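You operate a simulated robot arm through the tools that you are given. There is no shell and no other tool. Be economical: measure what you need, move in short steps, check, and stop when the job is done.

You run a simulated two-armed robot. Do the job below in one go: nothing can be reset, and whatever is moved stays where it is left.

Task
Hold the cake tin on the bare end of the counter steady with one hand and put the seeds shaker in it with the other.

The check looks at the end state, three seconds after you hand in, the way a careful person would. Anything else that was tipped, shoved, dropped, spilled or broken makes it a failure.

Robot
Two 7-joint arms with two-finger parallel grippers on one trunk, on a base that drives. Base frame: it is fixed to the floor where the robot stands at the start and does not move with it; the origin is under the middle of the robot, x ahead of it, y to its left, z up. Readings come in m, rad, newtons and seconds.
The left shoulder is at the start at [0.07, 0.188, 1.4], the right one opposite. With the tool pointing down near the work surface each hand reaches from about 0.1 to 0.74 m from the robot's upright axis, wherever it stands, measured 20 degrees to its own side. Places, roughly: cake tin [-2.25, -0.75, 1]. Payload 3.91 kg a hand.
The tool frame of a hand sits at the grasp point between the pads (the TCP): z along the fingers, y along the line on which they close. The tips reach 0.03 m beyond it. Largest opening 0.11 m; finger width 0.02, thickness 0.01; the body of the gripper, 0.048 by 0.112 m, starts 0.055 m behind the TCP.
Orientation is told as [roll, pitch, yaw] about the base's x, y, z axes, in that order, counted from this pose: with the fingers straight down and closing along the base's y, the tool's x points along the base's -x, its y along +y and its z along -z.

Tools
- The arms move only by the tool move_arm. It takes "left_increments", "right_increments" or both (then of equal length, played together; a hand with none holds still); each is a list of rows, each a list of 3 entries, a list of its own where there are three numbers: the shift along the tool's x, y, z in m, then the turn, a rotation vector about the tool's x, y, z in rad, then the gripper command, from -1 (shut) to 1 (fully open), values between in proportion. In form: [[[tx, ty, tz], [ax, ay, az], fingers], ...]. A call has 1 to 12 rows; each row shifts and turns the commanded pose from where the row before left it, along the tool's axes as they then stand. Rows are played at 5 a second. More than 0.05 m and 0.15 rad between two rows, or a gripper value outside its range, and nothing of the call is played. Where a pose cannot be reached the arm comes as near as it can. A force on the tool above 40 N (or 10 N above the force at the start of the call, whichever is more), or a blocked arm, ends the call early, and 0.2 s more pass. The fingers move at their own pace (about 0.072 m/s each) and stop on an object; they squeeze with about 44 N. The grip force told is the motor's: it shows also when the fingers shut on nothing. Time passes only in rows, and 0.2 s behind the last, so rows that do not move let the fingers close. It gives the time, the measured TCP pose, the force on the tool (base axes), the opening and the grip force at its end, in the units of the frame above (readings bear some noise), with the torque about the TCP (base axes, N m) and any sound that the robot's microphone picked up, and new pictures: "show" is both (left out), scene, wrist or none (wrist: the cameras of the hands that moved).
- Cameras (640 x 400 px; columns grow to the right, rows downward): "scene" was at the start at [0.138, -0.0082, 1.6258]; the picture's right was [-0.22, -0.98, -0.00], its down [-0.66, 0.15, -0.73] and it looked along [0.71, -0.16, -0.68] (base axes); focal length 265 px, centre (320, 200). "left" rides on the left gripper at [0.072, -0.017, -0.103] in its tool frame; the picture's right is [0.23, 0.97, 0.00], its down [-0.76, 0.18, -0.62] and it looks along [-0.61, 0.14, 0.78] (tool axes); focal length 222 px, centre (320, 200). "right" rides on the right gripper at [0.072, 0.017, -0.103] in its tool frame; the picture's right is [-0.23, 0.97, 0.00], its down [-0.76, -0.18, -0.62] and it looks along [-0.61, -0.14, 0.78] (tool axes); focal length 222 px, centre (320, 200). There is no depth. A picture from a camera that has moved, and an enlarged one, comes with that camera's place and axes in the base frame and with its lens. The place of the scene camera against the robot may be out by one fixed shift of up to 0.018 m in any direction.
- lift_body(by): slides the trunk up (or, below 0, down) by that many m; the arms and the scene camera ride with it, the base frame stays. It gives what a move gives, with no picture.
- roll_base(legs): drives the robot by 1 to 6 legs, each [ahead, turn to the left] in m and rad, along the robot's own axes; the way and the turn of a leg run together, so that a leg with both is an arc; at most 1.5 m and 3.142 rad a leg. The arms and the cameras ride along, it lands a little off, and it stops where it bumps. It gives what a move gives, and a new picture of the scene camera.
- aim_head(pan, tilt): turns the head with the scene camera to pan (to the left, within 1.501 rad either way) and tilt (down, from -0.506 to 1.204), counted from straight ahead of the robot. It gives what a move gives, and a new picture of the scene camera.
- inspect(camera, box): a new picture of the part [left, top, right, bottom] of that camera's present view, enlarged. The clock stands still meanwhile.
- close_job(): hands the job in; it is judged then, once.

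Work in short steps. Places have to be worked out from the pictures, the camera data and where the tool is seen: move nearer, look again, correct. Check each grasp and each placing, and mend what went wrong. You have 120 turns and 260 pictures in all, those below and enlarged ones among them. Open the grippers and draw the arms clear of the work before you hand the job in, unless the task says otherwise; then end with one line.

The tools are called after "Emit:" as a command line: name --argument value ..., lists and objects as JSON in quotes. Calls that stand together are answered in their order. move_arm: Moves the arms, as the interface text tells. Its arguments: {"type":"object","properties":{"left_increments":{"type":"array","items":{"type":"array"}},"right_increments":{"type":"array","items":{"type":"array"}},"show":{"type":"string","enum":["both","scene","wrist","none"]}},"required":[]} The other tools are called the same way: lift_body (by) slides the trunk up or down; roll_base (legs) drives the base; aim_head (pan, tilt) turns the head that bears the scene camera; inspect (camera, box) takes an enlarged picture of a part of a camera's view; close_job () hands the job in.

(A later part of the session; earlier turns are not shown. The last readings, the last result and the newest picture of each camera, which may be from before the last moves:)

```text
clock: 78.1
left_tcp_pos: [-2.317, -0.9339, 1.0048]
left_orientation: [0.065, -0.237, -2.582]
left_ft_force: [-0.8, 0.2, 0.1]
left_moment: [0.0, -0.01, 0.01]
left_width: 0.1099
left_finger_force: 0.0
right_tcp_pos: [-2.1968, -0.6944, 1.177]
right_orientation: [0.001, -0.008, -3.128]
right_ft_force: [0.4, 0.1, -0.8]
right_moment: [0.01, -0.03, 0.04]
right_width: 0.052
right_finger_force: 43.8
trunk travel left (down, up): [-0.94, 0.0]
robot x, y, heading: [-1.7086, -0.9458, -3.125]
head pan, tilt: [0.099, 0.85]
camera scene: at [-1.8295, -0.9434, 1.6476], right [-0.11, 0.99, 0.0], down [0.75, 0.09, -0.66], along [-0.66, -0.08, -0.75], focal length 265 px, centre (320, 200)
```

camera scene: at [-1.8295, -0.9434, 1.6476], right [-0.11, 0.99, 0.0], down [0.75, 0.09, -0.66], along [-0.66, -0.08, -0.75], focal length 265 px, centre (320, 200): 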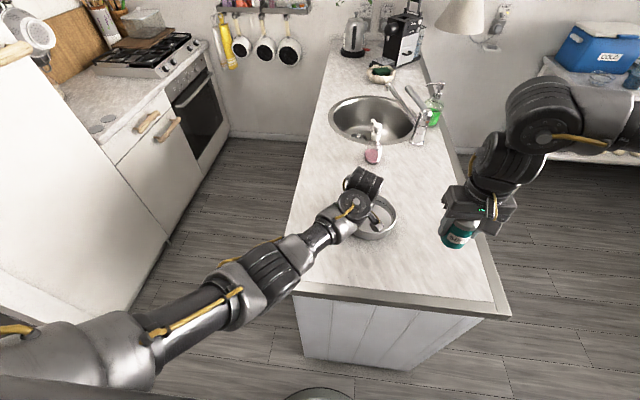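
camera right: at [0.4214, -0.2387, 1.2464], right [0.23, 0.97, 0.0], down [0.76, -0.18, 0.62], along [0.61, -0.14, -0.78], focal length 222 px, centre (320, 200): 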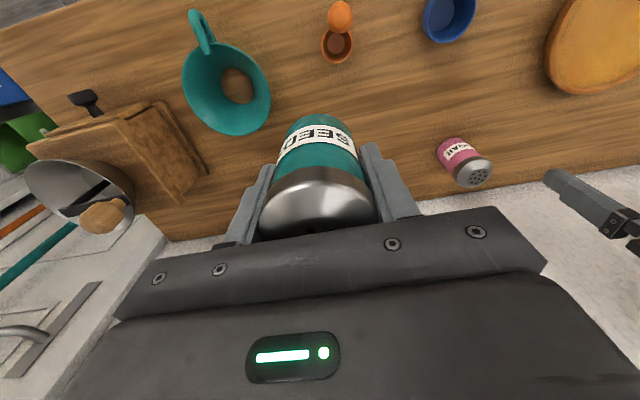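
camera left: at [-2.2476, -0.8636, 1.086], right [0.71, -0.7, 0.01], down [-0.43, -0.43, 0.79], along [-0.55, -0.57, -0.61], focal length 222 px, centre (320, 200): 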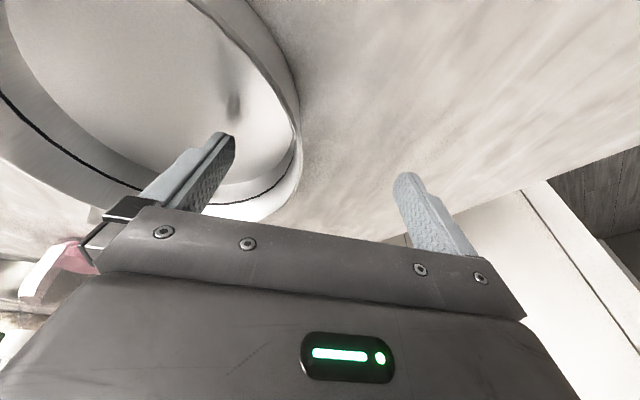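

The rim lies between the fingers, somewhat nearer the inner one. I'll shift 12 mm inward along the closing axis and close part-way, to an opening of about 0.035, to check the centring.

Emit:
move_arm --left_increments '[[[0, -0.012, 0], [0, 0, 0], 0.5], [[0, 0, 0], [0, 0, 0], -0.1], [[0, 0, 0], [0, 0, 0], -0.35], [[0, 0, 0], [0, 0, 0], -0.35], [[0, 0, 0], [0, 0, 0], -0.35]]' --show "wrist"

```text
clock: 79.3
left_tcp_pos: [-2.326, -0.9296, 1.0006]
left_orientation: [0.07, -0.242, -2.577]
left_ft_force: [0.7, -0.3, 0.8]
left_moment: [-0.01, -0.02, -0.01]
left_width: 0.0361
left_finger_force: 0.0
right_tcp_pos: [-2.197, -0.6953, 1.1761]
right_orientation: [-0.001, -0.006, -3.129]
right_ft_force: [-0.5, -0.7, -1.0]
right_moment: [0.01, 0.0, -0.01]
right_width: 0.0523
right_finger_force: 43.9
trunk travel left (down, up): [-0.94, 0.0]
robot x, y, heading: [-1.7066, -0.9472, -3.128]
head pan, tilt: [0.099, 0.85]
camera left: at [-2.2576, -0.8597, 1.0831], right [0.72, -0.69, 0.01], down [-0.42, -0.43, 0.8], along [-0.55, -0.58, -0.6], focal length 222 px, centre (320, 200)
```

left: 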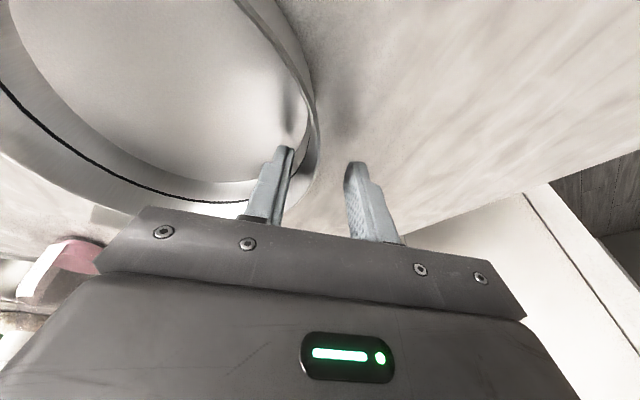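

The wall sits nicely between the two fingers. I'll close to hold the tin.

Emit:
move_arm --left_increments '[[[0, 0, 0], [0, 0, 0], -0.6], [[0, 0, 0], [0, 0, 0], -0.8], [[0, 0, 0], [0, 0, 0], -1], [[0, 0, 0], [0, 0, 0], -1]]'

Emit:
inspect --camera "scene" --box '[290, 130, 530, 290]'

Emit:
inspect --camera "right" --box '[0, 0, 640, 400]'

```text
clock: 80.3
left_tcp_pos: [-2.3254, -0.9297, 1.0028]
left_orientation: [0.068, -0.243, -2.577]
left_ft_force: [-2.3, 1.6, 8.0]
left_moment: [0.82, 0.99, 0.15]
left_width: 0.0062
left_finger_force: 43.8
right_tcp_pos: [-2.1955, -0.6935, 1.1776]
right_orientation: [0.0, -0.007, -3.128]
right_ft_force: [0.4, 0.4, -0.6]
right_moment: [-0.01, 0.0, -0.04]
right_width: 0.0523
right_finger_force: 43.8
trunk travel left (down, up): [-0.94, 0.0]
robot x, y, heading: [-1.7054, -0.9455, -3.131]
head pan, tilt: [0.099, 0.85]
camera scene: at [-1.8289, -0.9434, 1.6478], right [-0.11, 0.99, 0.0], down [0.75, 0.09, -0.66], along [-0.66, -0.07, -0.75], focal length 265 px, centre (320, 200)
camera left: at [-2.2573, -0.8593, 1.0839], right [0.72, -0.69, 0.01], down [-0.42, -0.43, 0.8], along [-0.55, -0.58, -0.6], focal length 222 px, centre (320, 200)
```

scene: 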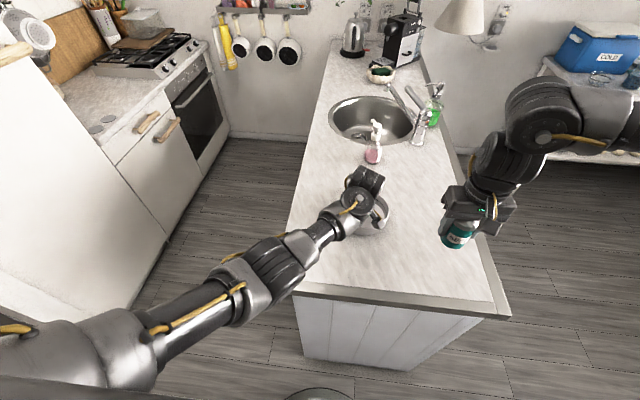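
left: 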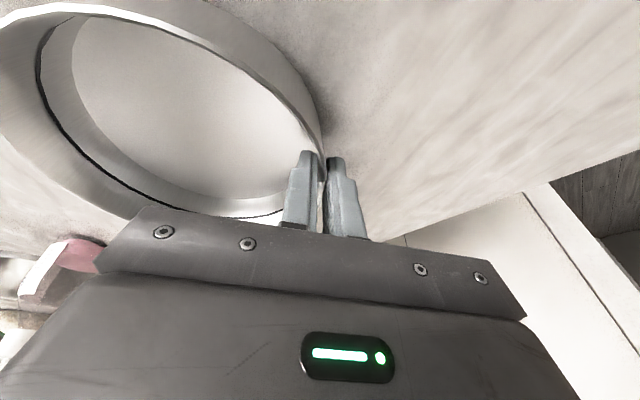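

```text
2.50 times, centred on (410, 210) of scene
camera zoom: at [-1.8289, -0.9434, 1.6478], right [-0.11, 0.99, 0.0], down [0.75, 0.09, -0.66], along [-0.66, -0.07, -0.75], focal length 663 px, centre (95, 175)
```

zoom: 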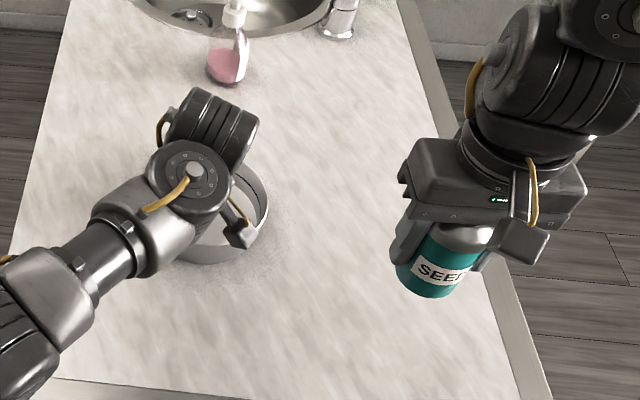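

```text
1.00 times, centred on (320, 200) of right
camera zoom: at [-2.1223, -0.7093, 1.2789], right [-0.21, -0.98, 0.0], down [-0.76, 0.17, 0.63], along [-0.62, 0.13, -0.78], focal length 222 px, centre (320, 200)
```

zoom: 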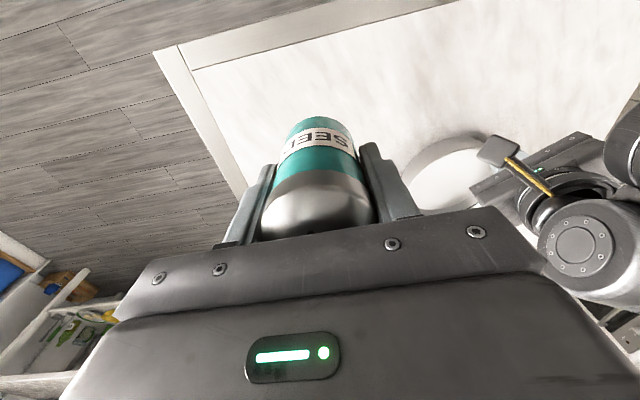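

The tin wall is gripped (0.006 m, 44 N), but the hand carries a slight roll of 0.066 rad and the force readings hint that the tin may have tipped a little. I'll look closely.

Emit:
inspect --camera "left" --box '[0, 0, 420, 260]'

Emit:
inspect --camera "scene" --box '[335, 160, 415, 250]'

Emit:
inspect --camera "right" --box '[380, 100, 600, 240]'

```text
1.52 times, centred on (210, 130) of left
camera zoom: at [-2.2573, -0.8593, 1.0839], right [0.72, -0.69, 0.01], down [-0.42, -0.43, 0.8], along [-0.55, -0.58, -0.6], focal length 338 px, centre (488, 307)
```

zoom: 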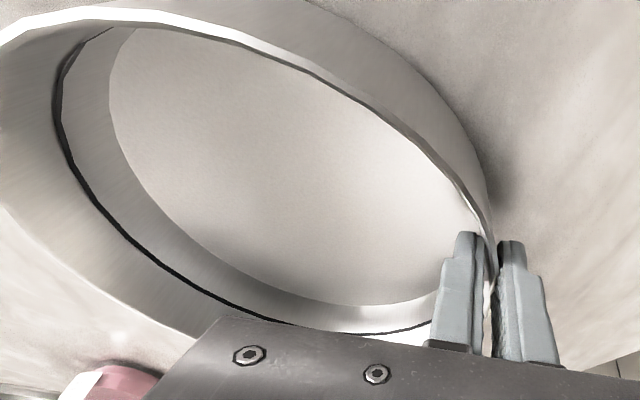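

```text
4.44 times, centred on (375, 205) of scene
camera zoom: at [-1.8289, -0.9434, 1.6478], right [-0.11, 0.99, 0.0], down [0.75, 0.09, -0.66], along [-0.66, -0.07, -0.75], focal length 1179 px, centre (76, 178)
```

zoom: 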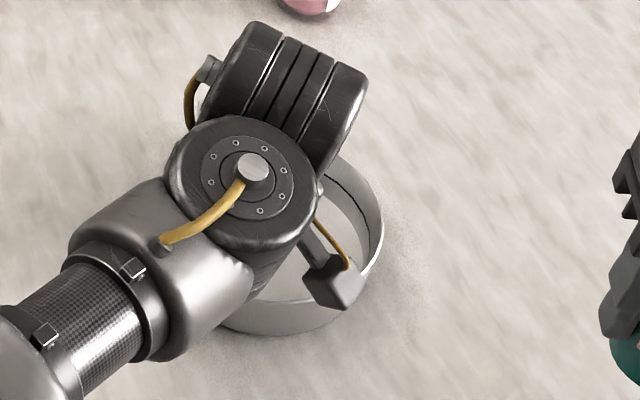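

```text
2.86 times, centred on (490, 170) of right
camera zoom: at [-2.1223, -0.7093, 1.2789], right [-0.21, -0.98, 0.0], down [-0.76, 0.17, 0.63], along [-0.62, 0.13, -0.78], focal length 635 px, centre (-166, 286)
```

zoom: 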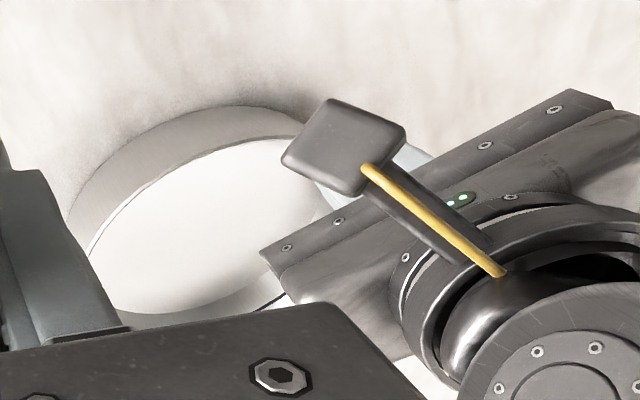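

The moment readings show the tin's far edge pressed into the counter: it is tipped a few degrees, matching the hand's roll. I'll level the hand by rotating +0.066 about its tool x and watch the force.

Emit:
move_arm --left_increments '[[[0, 0, 0], [0.022, 0, 0], -1], [[0, 0, 0], [0.022, 0, 0], -1], [[0, 0, 0], [0.022, 0, 0], -1], [[0, 0, 0], [0, 0, 0], -1]]' --show "wrist"

```text
clock: 81.3
left_tcp_pos: [-2.325, -0.9268, 1.004]
left_orientation: [-0.001, -0.241, -2.579]
left_ft_force: [-1.5, 0.5, 2.2]
left_moment: [0.37, 0.46, 0.05]
left_width: 0.0048
left_finger_force: 43.8
right_tcp_pos: [-2.1972, -0.6941, 1.1767]
right_orientation: [-0.002, -0.007, -3.128]
right_ft_force: [0.8, -0.4, -1.4]
right_moment: [0.0, -0.02, 0.01]
right_width: 0.0525
right_finger_force: 43.9
trunk travel left (down, up): [-0.94, 0.0]
robot x, y, heading: [-1.7084, -0.9464, -3.128]
head pan, tilt: [0.099, 0.85]
camera left: at [-2.2529, -0.8619, 1.0862], right [0.7, -0.71, -0.06], down [-0.4, -0.46, 0.79], along [-0.58, -0.53, -0.61], focal length 222 px, centre (320, 200)
```

left: 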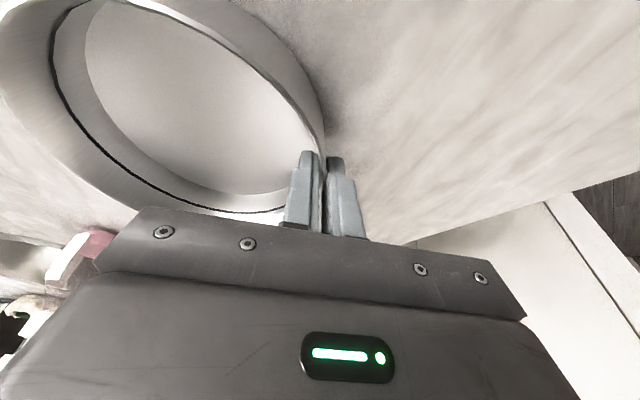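

Much better. I'll open so the tin settles flat, then close again with the hand now level.

Emit:
move_arm --left_increments '[[[0, 0, 0], [0, 0, 0], -0.7], [[0, 0, 0], [0, 0, 0], -0.45], [[0, 0, 0], [0, 0, 0], -0.45]]' --show "wrist"

Emit:
move_arm --left_increments '[[[0, 0, 0], [0, 0, 0], -0.7], [[0, 0, 0], [0, 0, 0], -0.85], [[0, 0, 0], [0, 0, 0], -1], [[0, 0, 0], [0, 0, 0], -1]]' --show "wrist"

```text
clock: 82.1
left_tcp_pos: [-2.3254, -0.9272, 1.0003]
left_orientation: [0.002, -0.241, -2.578]
left_ft_force: [-0.2, 0.3, 0.3]
left_moment: [-0.04, -0.01, -0.02]
left_width: 0.0305
left_finger_force: 0.0
right_tcp_pos: [-2.1962, -0.6941, 1.1757]
right_orientation: [-0.001, -0.008, -3.128]
right_ft_force: [0.9, -0.7, -0.9]
right_moment: [0.0, 0.03, 0.0]
right_width: 0.0522
right_finger_force: 44.3
trunk travel left (down, up): [-0.94, 0.0]
robot x, y, heading: [-1.7072, -0.9433, -3.129]
head pan, tilt: [0.099, 0.85]
camera left: at [-2.2522, -0.8626, 1.0842], right [0.71, -0.71, -0.05], down [-0.41, -0.46, 0.79], along [-0.58, -0.53, -0.61], focal length 222 px, centre (320, 200)
```

left: 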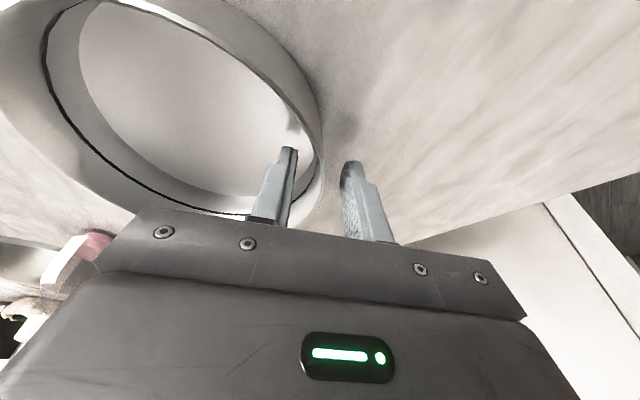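

```text
clock: 83.1
left_tcp_pos: [-2.3246, -0.9278, 1.0011]
left_orientation: [0.002, -0.241, -2.58]
left_ft_force: [-0.7, -0.1, 0.1]
left_moment: [0.25, 0.3, -0.05]
left_width: 0.0051
left_finger_force: 44.2
right_tcp_pos: [-2.1957, -0.6946, 1.1773]
right_orientation: [0.0, -0.007, -3.127]
right_ft_force: [0.1, 0.4, -1.1]
right_moment: [-0.05, -0.02, -0.01]
right_width: 0.0522
right_finger_force: 43.5
trunk travel left (down, up): [-0.94, 0.0]
robot x, y, heading: [-1.7076, -0.945, -3.132]
head pan, tilt: [0.099, 0.85]
camera left: at [-2.2519, -0.8627, 1.0839], right [0.71, -0.71, -0.05], down [-0.41, -0.46, 0.79], along [-0.58, -0.53, -0.61], focal length 222 px, centre (320, 200)
```

left: 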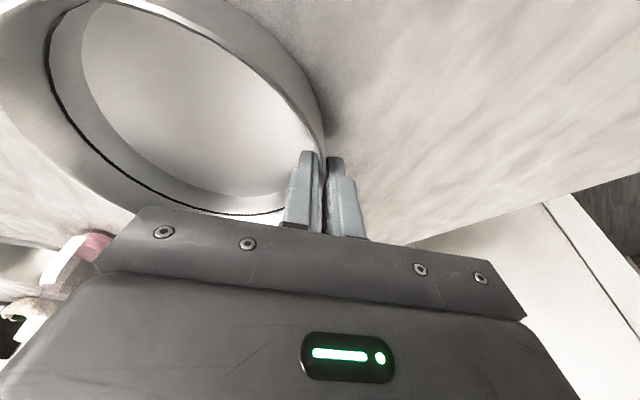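

The tin is held flat now with hardly any force on it. With the right hand in its present yaw, its camera would hit the left gripper when placing. I'll turn the right hand 90° counter-clockwise in free space so its camera faces away, carrying the shaker upright.

Emit:
move_arm --right_increments '[[[0, 0, 0], [0, 0, -0.13], -1], [[0, 0, 0], [0, 0, -0.13], -1], [[0, 0, 0], [0, 0, -0.13], -1], [[0, 0, 0], [0, 0, -0.13], -1], [[0, 0, 0], [0, 0, -0.13], -1], [[0, 0, 0], [0, 0, -0.13], -1], [[0, 0, 0], [0, 0, -0.13], -1], [[0, 0, 0], [0, 0, -0.13], -1], [[0, 0, 0], [0, 0, -0.13], -1], [[0, 0, 0], [0, 0, -0.13], -1], [[0, 0, 0], [0, 0, -0.13], -1], [[0, 0, 0], [0, 0, -0.13], -1]]'

```text
clock: 85.7
left_tcp_pos: [-2.3237, -0.927, 1.0007]
left_orientation: [0.002, -0.242, -2.58]
left_ft_force: [0.5, 0.5, 1.9]
left_moment: [0.3, 0.29, -0.05]
left_width: 0.0051
left_finger_force: 44.0
right_tcp_pos: [-2.1977, -0.6944, 1.1772]
right_orientation: [-0.007, 0.001, -1.563]
right_ft_force: [1.1, -0.1, -1.8]
right_moment: [-0.03, 0.02, -0.03]
right_width: 0.0522
right_finger_force: 44.3
trunk travel left (down, up): [-0.94, 0.0]
robot x, y, heading: [-1.7092, -0.9444, -3.123]
head pan, tilt: [0.099, 0.85]
camera scene: at [-1.8292, -0.9434, 1.6477], right [-0.11, 0.99, 0.0], down [0.75, 0.09, -0.66], along [-0.66, -0.07, -0.75], focal length 265 px, centre (320, 200)
camera right: at [-2.1787, -0.6208, 1.28], right [0.98, -0.22, -0.01], down [-0.17, -0.76, 0.62], along [-0.14, -0.61, -0.78], focal length 222 px, centre (320, 200)
```

scene: 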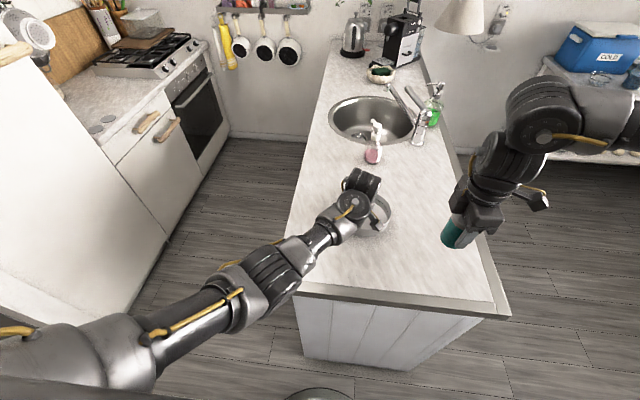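
right: 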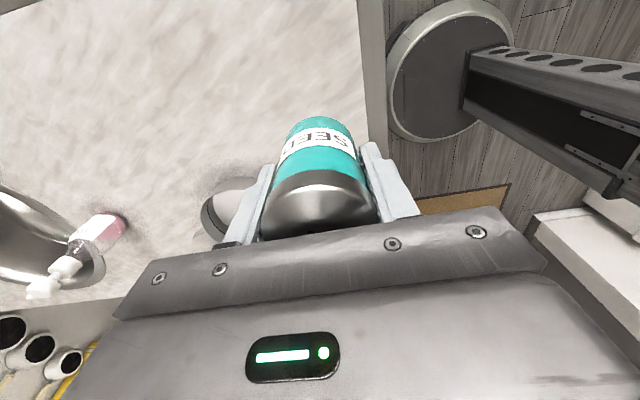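

The right hand turned freely, still holding the shaker. I plan to set it down in the tin's right half at about (-2.380, -0.826). I'll move ahead first, then toward the tin, staying high.

Emit:
move_arm --right_increments '[[[0, -0.03, 0], [0, 0, 0], -1], [[0, -0.03, 0], [0, 0, 0], -1], [[0, -0.03, 0], [0, 0, 0], -1], [[0, -0.03, 0], [0, 0, 0], -1], [[0, -0.03, 0], [0, 0, 0], -1], [[0, -0.032, 0], [0, 0, 0], -1], [[-0.02, 0, 0], [0, 0, 0], -1], [[-0.025, 0, 0], [0, 0, 0], -1], [[-0.025, 0, 0], [0, 0, 0], -1], [[-0.02, 0, 0], [0, 0, 0], -1], [[0, 0, 0], [0, 0, 0], -1]]'

Emit:
inspect --camera "scene" --box '[300, 120, 500, 260]'

```text
clock: 88.1
left_tcp_pos: [-2.3234, -0.9273, 1.0004]
left_orientation: [0.002, -0.24, -2.578]
left_ft_force: [0.7, -0.3, 2.0]
left_moment: [0.27, 0.27, 0.04]
left_width: 0.0052
left_finger_force: 43.4
right_tcp_pos: [-2.3784, -0.784, 1.1788]
right_orientation: [-0.008, -0.001, -1.567]
right_ft_force: [-0.3, 0.3, -0.6]
right_moment: [0.02, 0.0, 0.04]
right_width: 0.0522
right_finger_force: 44.1
trunk travel left (down, up): [-0.94, 0.0]
robot x, y, heading: [-1.7066, -0.9429, -3.129]
head pan, tilt: [0.099, 0.85]
camera scene: at [-1.8289, -0.9432, 1.6477], right [-0.11, 0.99, 0.0], down [0.75, 0.09, -0.66], along [-0.66, -0.08, -0.75], focal length 265 px, centre (320, 200)
camera right: at [-2.3607, -0.7115, 1.2816], right [0.97, -0.22, -0.01], down [-0.17, -0.76, 0.62], along [-0.15, -0.61, -0.78], focal length 222 px, centre (320, 200)
```

scene: 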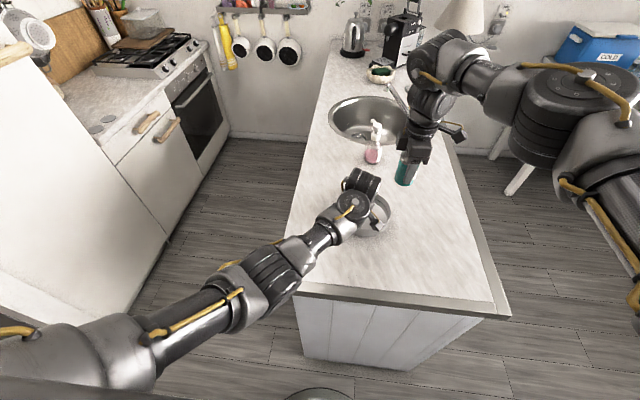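
right: 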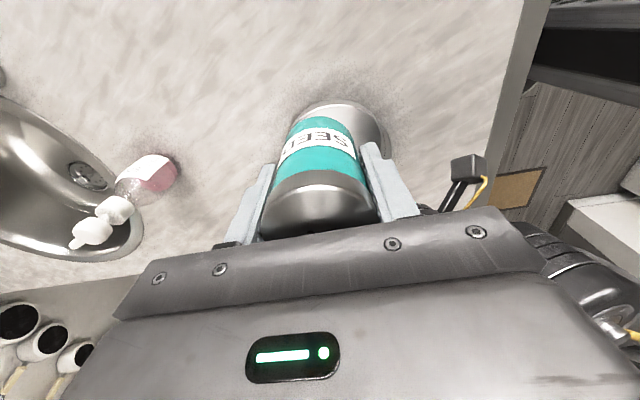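

```text
2.86 times, centred on (400, 190) of scene
camera zoom: at [-1.8289, -0.9432, 1.6477], right [-0.11, 0.99, 0.0], down [0.75, 0.09, -0.66], along [-0.66, -0.08, -0.75], focal length 758 px, centre (91, 229)
```

zoom: 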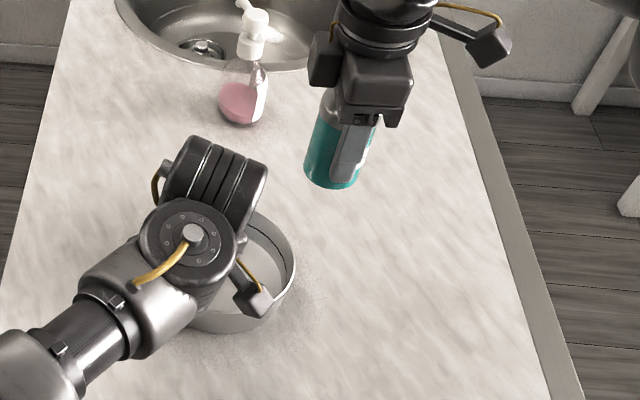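

The shaker hangs just right of the tin. I'll zoom the right camera on the tin's rim to fix its place relative to this hand.

Emit:
inspect --camera "right" --box '[240, 70, 440, 210]'

```text
2.86 times, centred on (340, 140) of right
camera zoom: at [-2.3607, -0.7115, 1.2816], right [0.97, -0.22, -0.01], down [-0.17, -0.76, 0.62], along [-0.15, -0.61, -0.78], focal length 635 px, centre (263, 371)
```

zoom: 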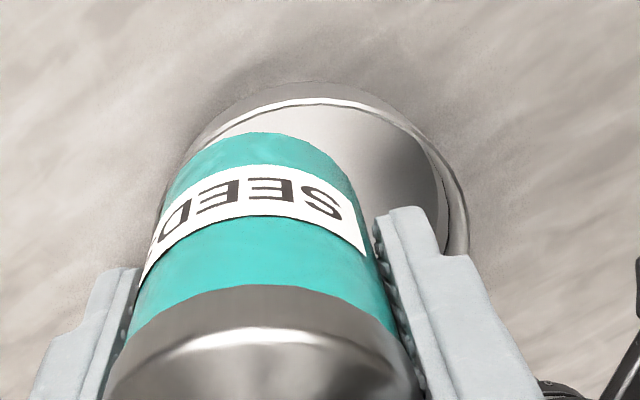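

Combining both cameras, the tin centre is about (-2.37, -0.868) with a radius of about 0.075. I'll aim for (-2.387, -0.838) and add 0.2 rad of yaw so the gripper's near end swings away from the left gripper.

Emit:
move_arm --right_increments '[[[0, -0.003, 0], [0, 0, -0.1], -1], [[0, 0, 0], [0, 0, -0.1], -1], [[-0.018, -0.001, 0], [0, 0, 0], -1], [[-0.018, 0.0, 0], [0, 0, 0], -1], [[-0.017, 0.005, 0], [0, 0, 0], -1], [[0, 0, 0], [0, 0, 0], -1]]'

Emit:
inspect --camera "right" --box '[200, 40, 560, 240]'

Emit:
inspect --camera "scene" --box '[320, 130, 460, 250]'

```text
clock: 89.5
left_tcp_pos: [-2.3245, -0.9292, 1.0006]
left_orientation: [0.002, -0.241, -2.578]
left_ft_force: [0.4, 0.0, 1.4]
left_moment: [0.31, 0.31, -0.06]
left_width: 0.005
left_finger_force: 44.4
right_tcp_pos: [-2.365, -0.8353, 1.1783]
right_orientation: [-0.009, 0.0, -1.365]
right_ft_force: [0.7, 0.0, -1.4]
right_moment: [-0.06, -0.02, 0.01]
right_width: 0.0522
right_finger_force: 44.0
trunk travel left (down, up): [-0.94, 0.0]
robot x, y, heading: [-1.7089, -0.944, -3.125]
head pan, tilt: [0.099, 0.85]
camera scene: at [-1.8292, -0.9435, 1.6477], right [-0.11, 0.99, 0.0], down [0.75, 0.09, -0.66], along [-0.66, -0.07, -0.75], focal length 265 px, centre (320, 200)
camera right: at [-2.3622, -0.7599, 1.2813], right [1.0, -0.03, -0.01], down [-0.01, -0.78, 0.62], along [-0.02, -0.62, -0.78], focal length 222 px, centre (320, 200)
```

scene: 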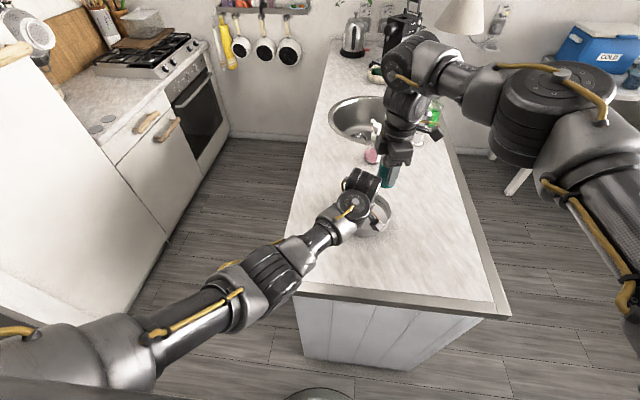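
right: 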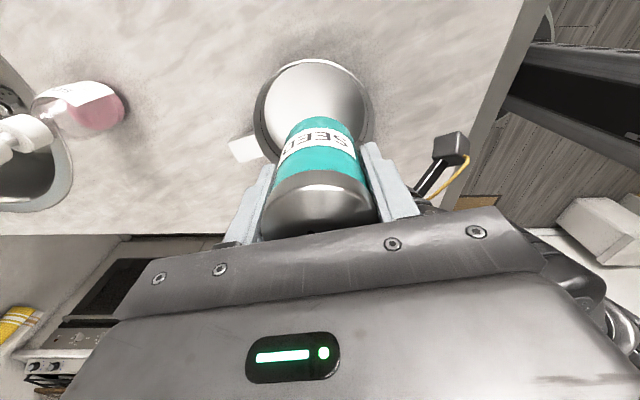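

```text
1.78 times, centred on (380, 140) of right
camera zoom: at [-2.3622, -0.7599, 1.2813], right [1.0, -0.03, -0.01], down [-0.01, -0.78, 0.62], along [-0.02, -0.62, -0.78], focal length 395 px, centre (213, 307)
```

zoom: 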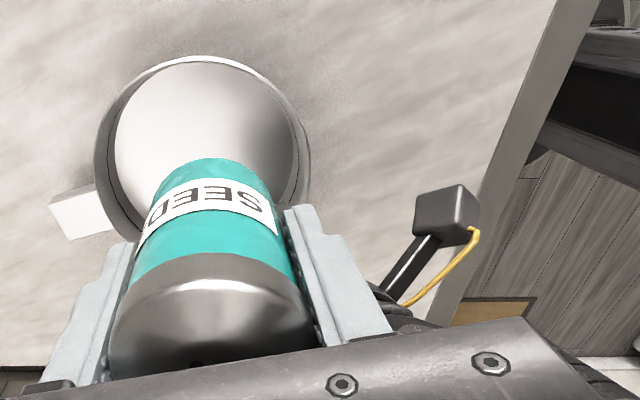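

```text
3.33 times, centred on (390, 190) of scene
camera zoom: at [-1.8292, -0.9435, 1.6477], right [-0.11, 0.99, 0.0], down [0.75, 0.09, -0.66], along [-0.66, -0.07, -0.75], focal length 884 px, centre (87, 233)
```

zoom: 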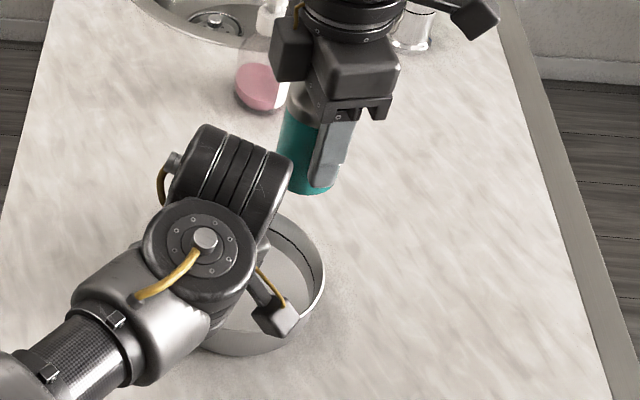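

From this view the tin centre is (-2.374, -0.864) with radius 0.0735. I'll correct 23 mm forward, then lower until the shaker's base is just above the rim, and check.

Emit:
move_arm --right_increments '[[[0.002, -0.023, 0], [0, 0, 0], -1], [[0, 0, 0.025], [0, 0, 0], -1], [[0, 0, 0.025], [0, 0, 0], -1], [[0, 0, 0.025], [0, 0, 0], -1], [[0, 0, 0.02], [0, 0, 0], -1], [[0, 0, 0], [0, 0, 0], -1]]'

Emit:
inspect --camera "right" --box '[160, 0, 560, 250]'

Emit:
inspect --camera "scene" --box '[320, 130, 460, 250]'

Emit:
inspect --camera "left" --box '[0, 0, 640, 400]'

```text
clock: 90.9
left_tcp_pos: [-2.3251, -0.9288, 1.0002]
left_orientation: [0.003, -0.24, -2.58]
left_ft_force: [0.6, 2.2, 1.8]
left_moment: [0.38, 0.16, 0.0]
left_width: 0.0048
left_finger_force: 44.3
right_tcp_pos: [-2.3911, -0.839, 1.0833]
right_orientation: [-0.009, 0.001, -1.367]
right_ft_force: [-0.4, 0.2, -1.5]
right_moment: [-0.01, 0.0, 0.02]
right_width: 0.0522
right_finger_force: 44.5
trunk travel left (down, up): [-0.94, 0.0]
robot x, y, heading: [-1.7099, -0.9448, -3.13]
head pan, tilt: [0.099, 0.85]
camera scene: at [-1.8292, -0.9433, 1.6477], right [-0.11, 0.99, 0.0], down [0.75, 0.09, -0.66], along [-0.66, -0.07, -0.75], focal length 265 px, centre (320, 200)
camera right: at [-2.3874, -0.7633, 1.1866], right [1.0, -0.03, -0.01], down [-0.01, -0.78, 0.62], along [-0.02, -0.62, -0.78], focal length 222 px, centre (320, 200)
```

scene: 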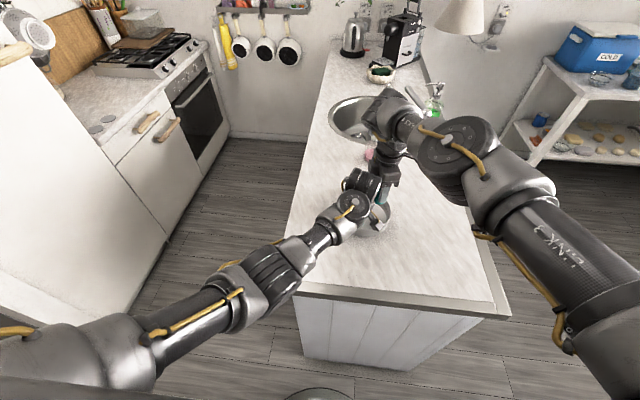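
right: 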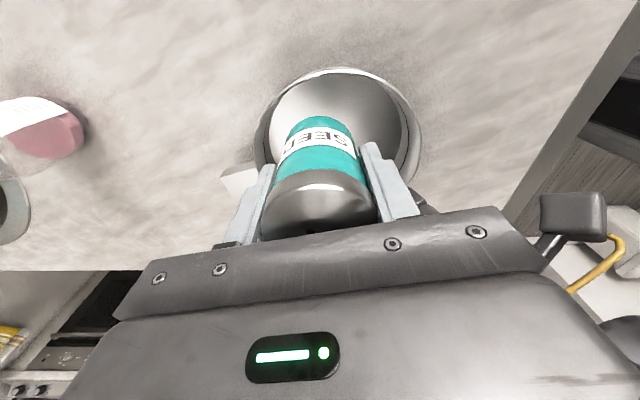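

```text
1.60 times, centred on (360, 125) of right
camera zoom: at [-2.3874, -0.7633, 1.1866], right [1.0, -0.03, -0.01], down [-0.01, -0.78, 0.62], along [-0.02, -0.62, -0.78], focal length 355 px, centre (256, 320)
```

zoom: 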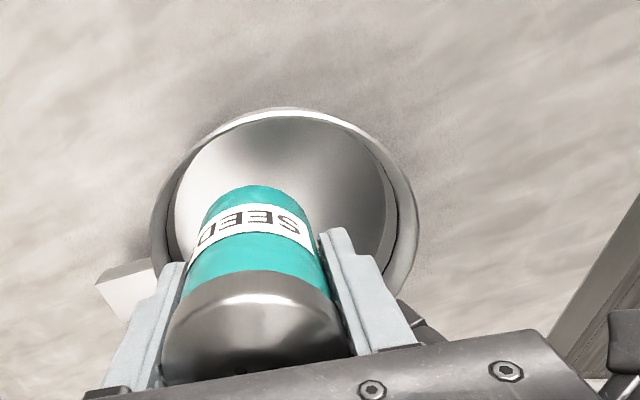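

```text
3.33 times, centred on (390, 190) of scene
camera zoom: at [-1.8292, -0.9433, 1.6477], right [-0.11, 0.99, 0.0], down [0.75, 0.09, -0.66], along [-0.66, -0.07, -0.75], focal length 884 px, centre (87, 233)
```

zoom: 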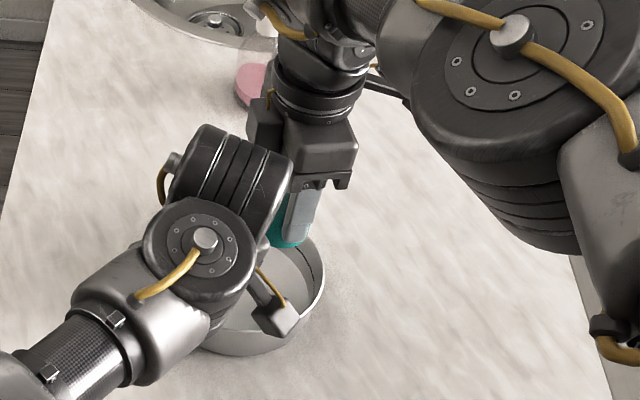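

```text
1.00 times, centred on (320, 200) of left
camera zoom: at [-2.252, -0.8628, 1.0842], right [0.71, -0.71, -0.05], down [-0.41, -0.46, 0.79], along [-0.58, -0.53, -0.61], focal length 222 px, centre (320, 200)
```

zoom: 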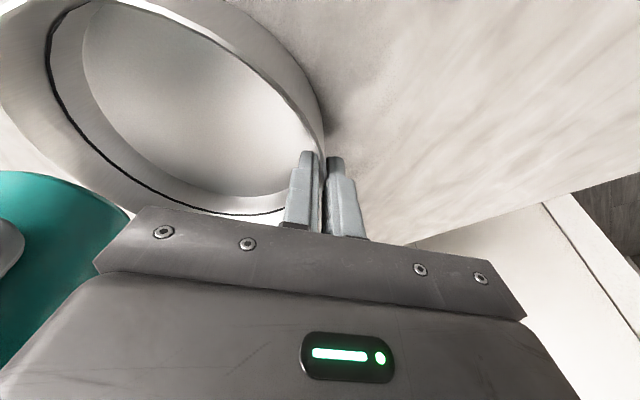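

The shaker is over the tin's interior with clearance to the rim on all sides. I'll lower it in small steps, watching the forces on both hands.

Emit:
move_arm --right_increments '[[[0, 0, 0.015], [0, 0, 0], -1], [[0, 0, 0.015], [0, 0, 0], -1], [[0, 0, 0.012], [0, 0, 0], -1], [[0, 0, 0.01], [0, 0, 0], -1], [[0, 0, 0], [0, 0, 0], -1]]'

Emit:
inspect --camera "left" --box '[0, 0, 400, 250]'

```text
clock: 92.1
left_tcp_pos: [-2.3242, -0.9275, 1.0015]
left_orientation: [0.0, -0.24, -2.581]
left_ft_force: [0.6, -0.1, 2.6]
left_moment: [0.37, 0.2, -0.05]
left_width: 0.005
left_finger_force: 43.5
right_tcp_pos: [-2.3909, -0.8383, 1.0318]
right_orientation: [-0.007, 0.003, -1.367]
right_ft_force: [0.0, 0.0, -0.7]
right_moment: [0.01, 0.06, 0.04]
right_width: 0.0523
right_finger_force: 43.7
trunk travel left (down, up): [-0.94, 0.0]
robot x, y, heading: [-1.7061, -0.9462, -3.128]
head pan, tilt: [0.099, 0.85]
camera scene: at [-1.8293, -0.9436, 1.6477], right [-0.11, 0.99, 0.0], down [0.75, 0.09, -0.66], along [-0.66, -0.07, -0.75], focal length 265 px, centre (320, 200)
camera right: at [-2.3879, -0.7632, 1.1346], right [1.0, -0.03, -0.01], down [-0.01, -0.78, 0.62], along [-0.02, -0.62, -0.78], focal length 222 px, centre (320, 200)
```

scene: 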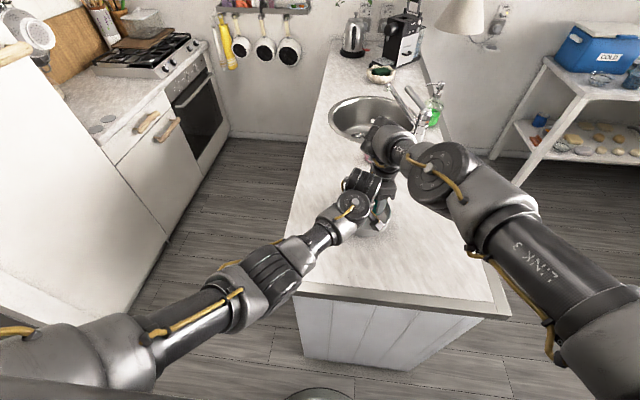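
right: 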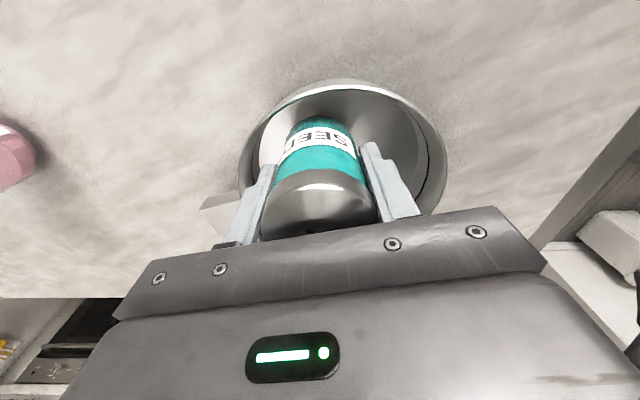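

```text
1.60 times, centred on (200, 125) of left
camera zoom: at [-2.2521, -0.8629, 1.0843], right [0.71, -0.71, -0.05], down [-0.41, -0.46, 0.79], along [-0.58, -0.53, -0.61], focal length 355 px, centre (512, 320)
```

zoom: 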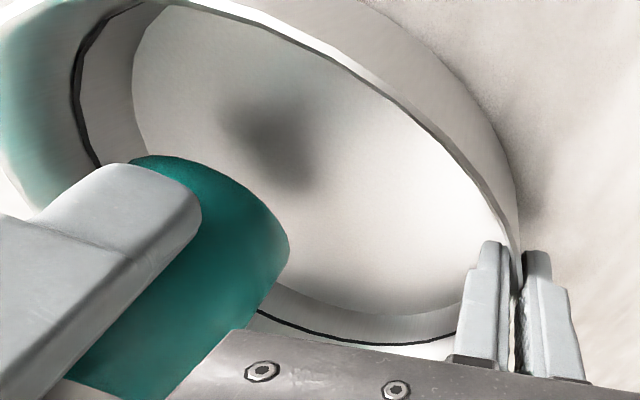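

The shaker is just inside the rim and its shadow shows on the tin floor below. About 2 cm remains, so I'll go down gently.

Emit:
move_arm --right_increments '[[[0, 0, 0.008], [0, 0, 0], -1], [[0, 0, 0.006], [0, 0, 0], -1], [[0, 0, 0.003], [0, 0, 0], -1]]' --show "none"

Emit:
inspect --camera "left" --box '[0, 0, 400, 250]'

```text
clock: 92.9
left_tcp_pos: [-2.3251, -0.9274, 1.0013]
left_orientation: [0.002, -0.243, -2.58]
left_ft_force: [-0.7, 0.8, 2.6]
left_moment: [0.39, 0.2, -0.05]
left_width: 0.005
left_finger_force: 44.6
right_tcp_pos: [-2.3859, -0.8409, 1.0144]
right_orientation: [-0.009, -0.001, -1.368]
right_ft_force: [-0.1, -0.1, -1.7]
right_moment: [0.0, -0.02, 0.01]
right_width: 0.0519
right_finger_force: 43.6
right hand out of reach, approached as far as the arm can: row 2
trunk travel left (down, up): [-0.94, 0.0]
robot x, y, heading: [-1.7087, -0.939, -3.13]
head pan, tilt: [0.099, 0.85]
```

```text
1.60 times, centred on (200, 125) of left
camera zoom: at [-2.252, -0.8629, 1.0843], right [0.71, -0.71, -0.05], down [-0.41, -0.46, 0.79], along [-0.58, -0.53, -0.61], focal length 355 px, centre (512, 320)
```

zoom: 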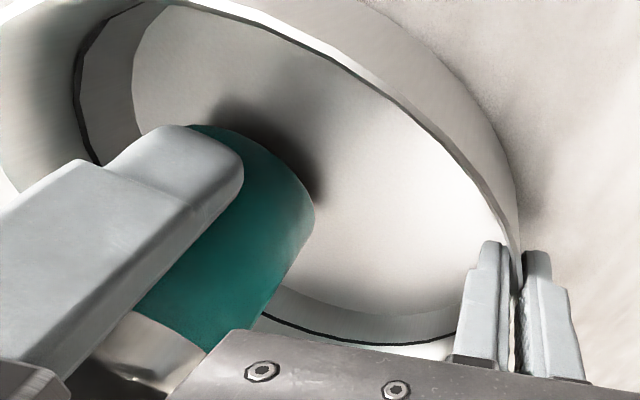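

The right arm is at the end of its reach, so I'll ease 4 mm back toward the robot while lowering the last bit.

Emit:
move_arm --right_increments '[[[0, 0.002, 0.003], [0, 0, 0], -1], [[0, 0.002, 0.003], [0, 0, 0], -1], [[0, 0, 0], [0, 0, 0], -1]]' --show "none"

Emit:
inspect --camera "left" --box '[0, 0, 400, 250]'

```text
clock: 93.7
left_tcp_pos: [-2.325, -0.9291, 1.0005]
left_orientation: [0.003, -0.241, -2.58]
left_ft_force: [0.4, 0.1, 2.7]
left_moment: [0.42, 0.19, -0.05]
left_width: 0.0048
left_finger_force: 43.7
right_tcp_pos: [-2.3832, -0.84, 1.0099]
right_orientation: [-0.008, 0.002, -1.367]
right_ft_force: [-0.4, -0.8, -1.6]
right_moment: [0.0, -0.01, 0.0]
right_width: 0.0522
right_finger_force: 44.5
trunk travel left (down, up): [-0.94, 0.0]
robot x, y, heading: [-1.7077, -0.9445, -3.127]
head pan, tilt: [0.099, 0.85]
```

```text
1.60 times, centred on (200, 125) of left
camera zoom: at [-2.252, -0.8629, 1.0843], right [0.71, -0.71, -0.05], down [-0.41, -0.46, 0.79], along [-0.58, -0.53, -0.61], focal length 355 px, centre (512, 320)
```

zoom: 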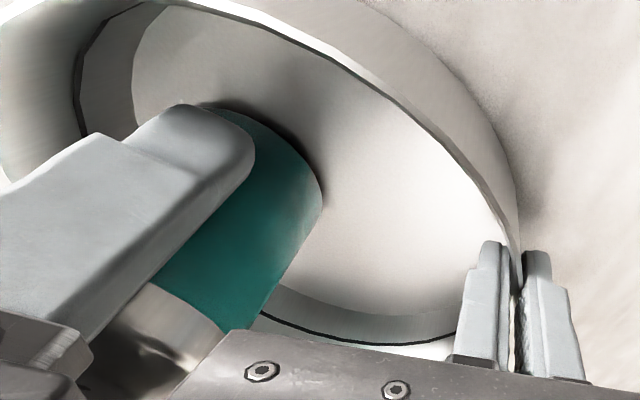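

Nearly down: the contact shadow is narrow but the force has not changed. I'll go down a few millimetres more.

Emit:
move_arm --right_increments '[[[0, 0.001, 0.002], [0, 0, 0], -1], [[0, 0.001, 0.002], [0, 0, 0], -1], [[0, 0, 0], [0, 0, 0], -1]]' --show "none"

Emit:
inspect --camera "left" --box '[0, 0, 400, 250]'

```text
clock: 94.5
left_tcp_pos: [-2.3243, -0.9288, 1.0022]
left_orientation: [0.002, -0.241, -2.581]
left_ft_force: [-4.9, 5.5, -4.9]
left_moment: [-0.09, 0.67, 0.13]
left_width: 0.005
left_finger_force: 43.8
right_tcp_pos: [-2.381, -0.8397, 1.0074]
right_orientation: [-0.011, -0.001, -1.366]
right_ft_force: [-1.9, -5.2, 19.2]
right_moment: [-0.29, -0.31, -0.11]
right_width: 0.052
right_finger_force: 44.1
trunk travel left (down, up): [-0.94, 0.0]
robot x, y, heading: [-1.7101, -0.942, -3.13]
head pan, tilt: [0.099, 0.85]
```

```text
1.60 times, centred on (200, 125) of left
camera zoom: at [-2.2516, -0.8629, 1.0844], right [0.71, -0.71, -0.05], down [-0.41, -0.46, 0.79], along [-0.58, -0.53, -0.61], focal length 355 px, centre (512, 320)
```

zoom: 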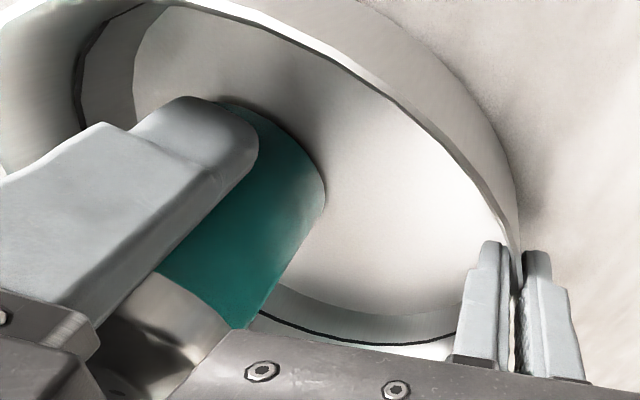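

Contact: 19 N upward at TCP z 1.007. I'll relax 1.5 mm and open the right fingers just enough to free the shaker.

Emit:
move_arm --right_increments '[[[0, 0, -0.0015], [0, 0, 0], -1], [[0, 0, 0], [0, 0, 0], 0.0], [[0, 0, 0], [0, 0, 0], 0.15], [[0, 0, 0], [0, 0, 0], 0.25], [[0, 0, 0], [0, 0, 0], 0.25]]'

Emit:
inspect --camera "left" --box '[0, 0, 400, 250]'

```text
clock: 95.7
left_tcp_pos: [-2.3247, -0.9282, 1.0024]
left_orientation: [0.001, -0.241, -2.58]
left_ft_force: [1.9, -0.8, 1.7]
left_moment: [0.26, 0.2, -0.08]
left_width: 0.0046
left_finger_force: 44.2
right_tcp_pos: [-2.3814, -0.8393, 1.0066]
right_orientation: [-0.009, 0.003, -1.366]
right_ft_force: [0.9, 0.9, 0.0]
right_moment: [0.0, -0.01, -0.01]
right_width: 0.0692
right_finger_force: 0.1
trunk travel left (down, up): [-0.94, 0.0]
robot x, y, heading: [-1.7078, -0.9433, -3.127]
head pan, tilt: [0.099, 0.85]
camera scene: at [-1.8286, -0.9439, 1.6477], right [-0.11, 0.99, 0.0], down [0.75, 0.09, -0.66], along [-0.66, -0.07, -0.75], focal length 265 px, centre (320, 200)
camera right: at [-2.377, -0.7634, 1.1095], right [1.0, -0.03, -0.01], down [-0.01, -0.78, 0.62], along [-0.02, -0.62, -0.78], focal length 222 px, centre (320, 200)
```

scene: 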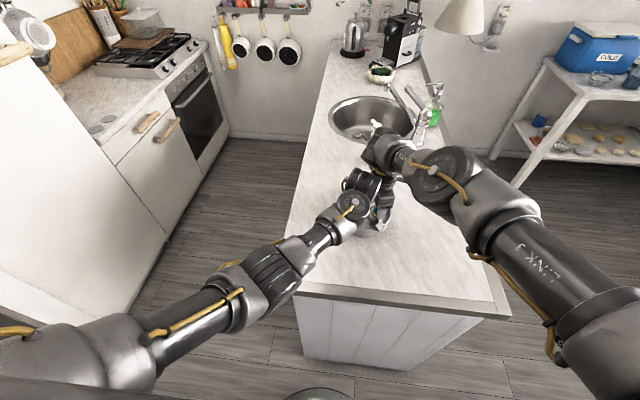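
right: 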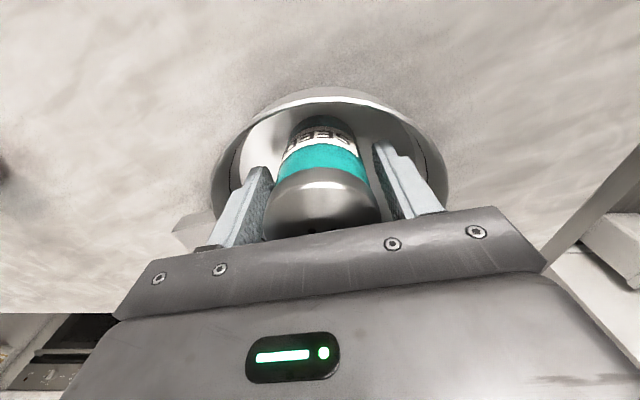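

```text
1.60 times, centred on (200, 125) of left
camera zoom: at [-2.2516, -0.8632, 1.0844], right [0.71, -0.71, -0.05], down [-0.41, -0.46, 0.79], along [-0.58, -0.53, -0.61], focal length 355 px, centre (512, 320)
```

zoom: 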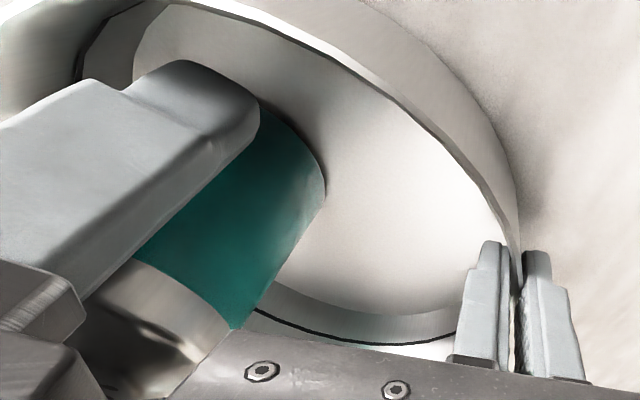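

The shaker stands free in the tin. I'll raise the right hand straight up, then draw it away to the right.

Emit:
move_arm --right_increments '[[[0, 0, -0.008], [0, 0, 0], 0.25], [[0, 0, -0.015], [0, 0, 0], 0.25], [[0, 0, -0.025], [0, 0, 0], 0.25], [[0, 0, -0.03], [0, 0, 0], 0.25], [[0, 0, -0.03], [0, 0, 0], 0.25], [[0, 0, -0.03], [0, 0, 0], 0.25], [[0, 0, -0.03], [0, 0, 0], 0.25], [[0.03, 0, 0], [0, 0, 0], 0.25], [[0.04, 0, 0], [0, 0, 0], 0.25], [[0.04, 0, 0], [0, 0, 0], 0.25], [[0.04, 0, 0], [0, 0, 0], 0.25]]'

Emit:
inspect --camera "left" --box '[0, 0, 400, 250]'

```text
clock: 98.1
left_tcp_pos: [-2.3237, -0.9275, 1.0004]
left_orientation: [0.002, -0.242, -2.58]
left_ft_force: [-2.0, 0.3, 2.7]
left_moment: [0.47, 0.02, 0.03]
left_width: 0.005
left_finger_force: 44.5
right_tcp_pos: [-2.4099, -0.6913, 1.1737]
right_orientation: [-0.01, 0.0, -1.367]
right_ft_force: [0.1, 0.4, 0.4]
right_moment: [0.04, -0.02, -0.02]
right_width: 0.0688
right_finger_force: 0.0
trunk travel left (down, up): [-0.94, 0.0]
robot x, y, heading: [-1.7089, -0.9437, -3.13]
head pan, tilt: [0.099, 0.85]
camera scene: at [-1.8287, -0.9424, 1.6478], right [-0.11, 0.99, 0.0], down [0.75, 0.08, -0.66], along [-0.66, -0.08, -0.75], focal length 265 px, centre (320, 200)
camera right: at [-2.4066, -0.6159, 1.2765], right [1.0, -0.02, -0.01], down [-0.01, -0.78, 0.62], along [-0.02, -0.62, -0.78], focal length 222 px, centre (320, 200)
```

scene: 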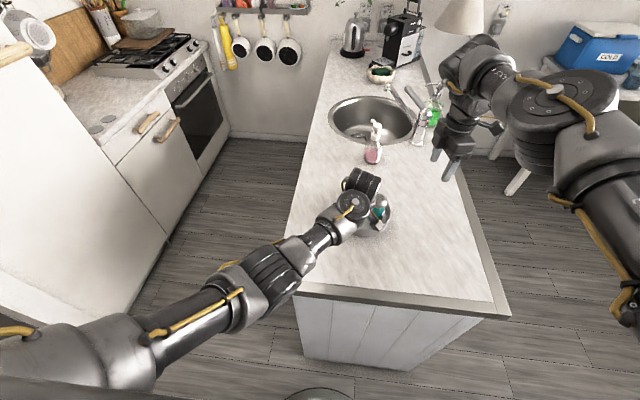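
right: 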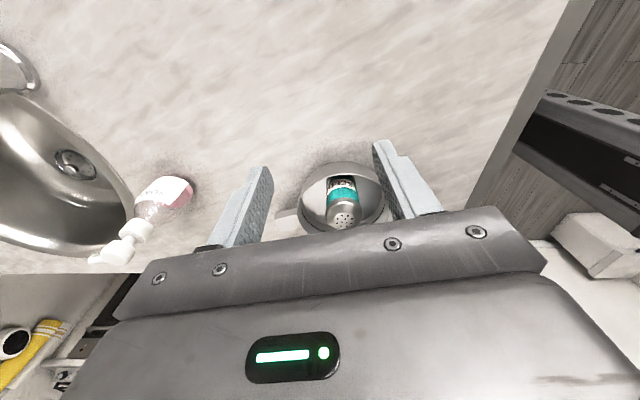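

```text
1.60 times, centred on (200, 125) of left
camera zoom: at [-2.2518, -0.8623, 1.0845], right [0.71, -0.71, -0.05], down [-0.41, -0.46, 0.79], along [-0.58, -0.54, -0.61], focal length 355 px, centre (512, 320)
```

zoom: 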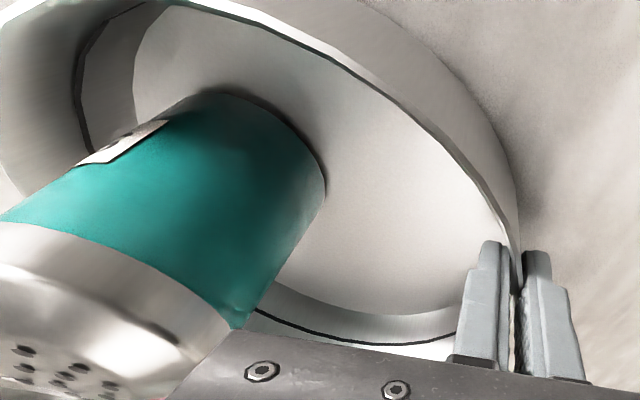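

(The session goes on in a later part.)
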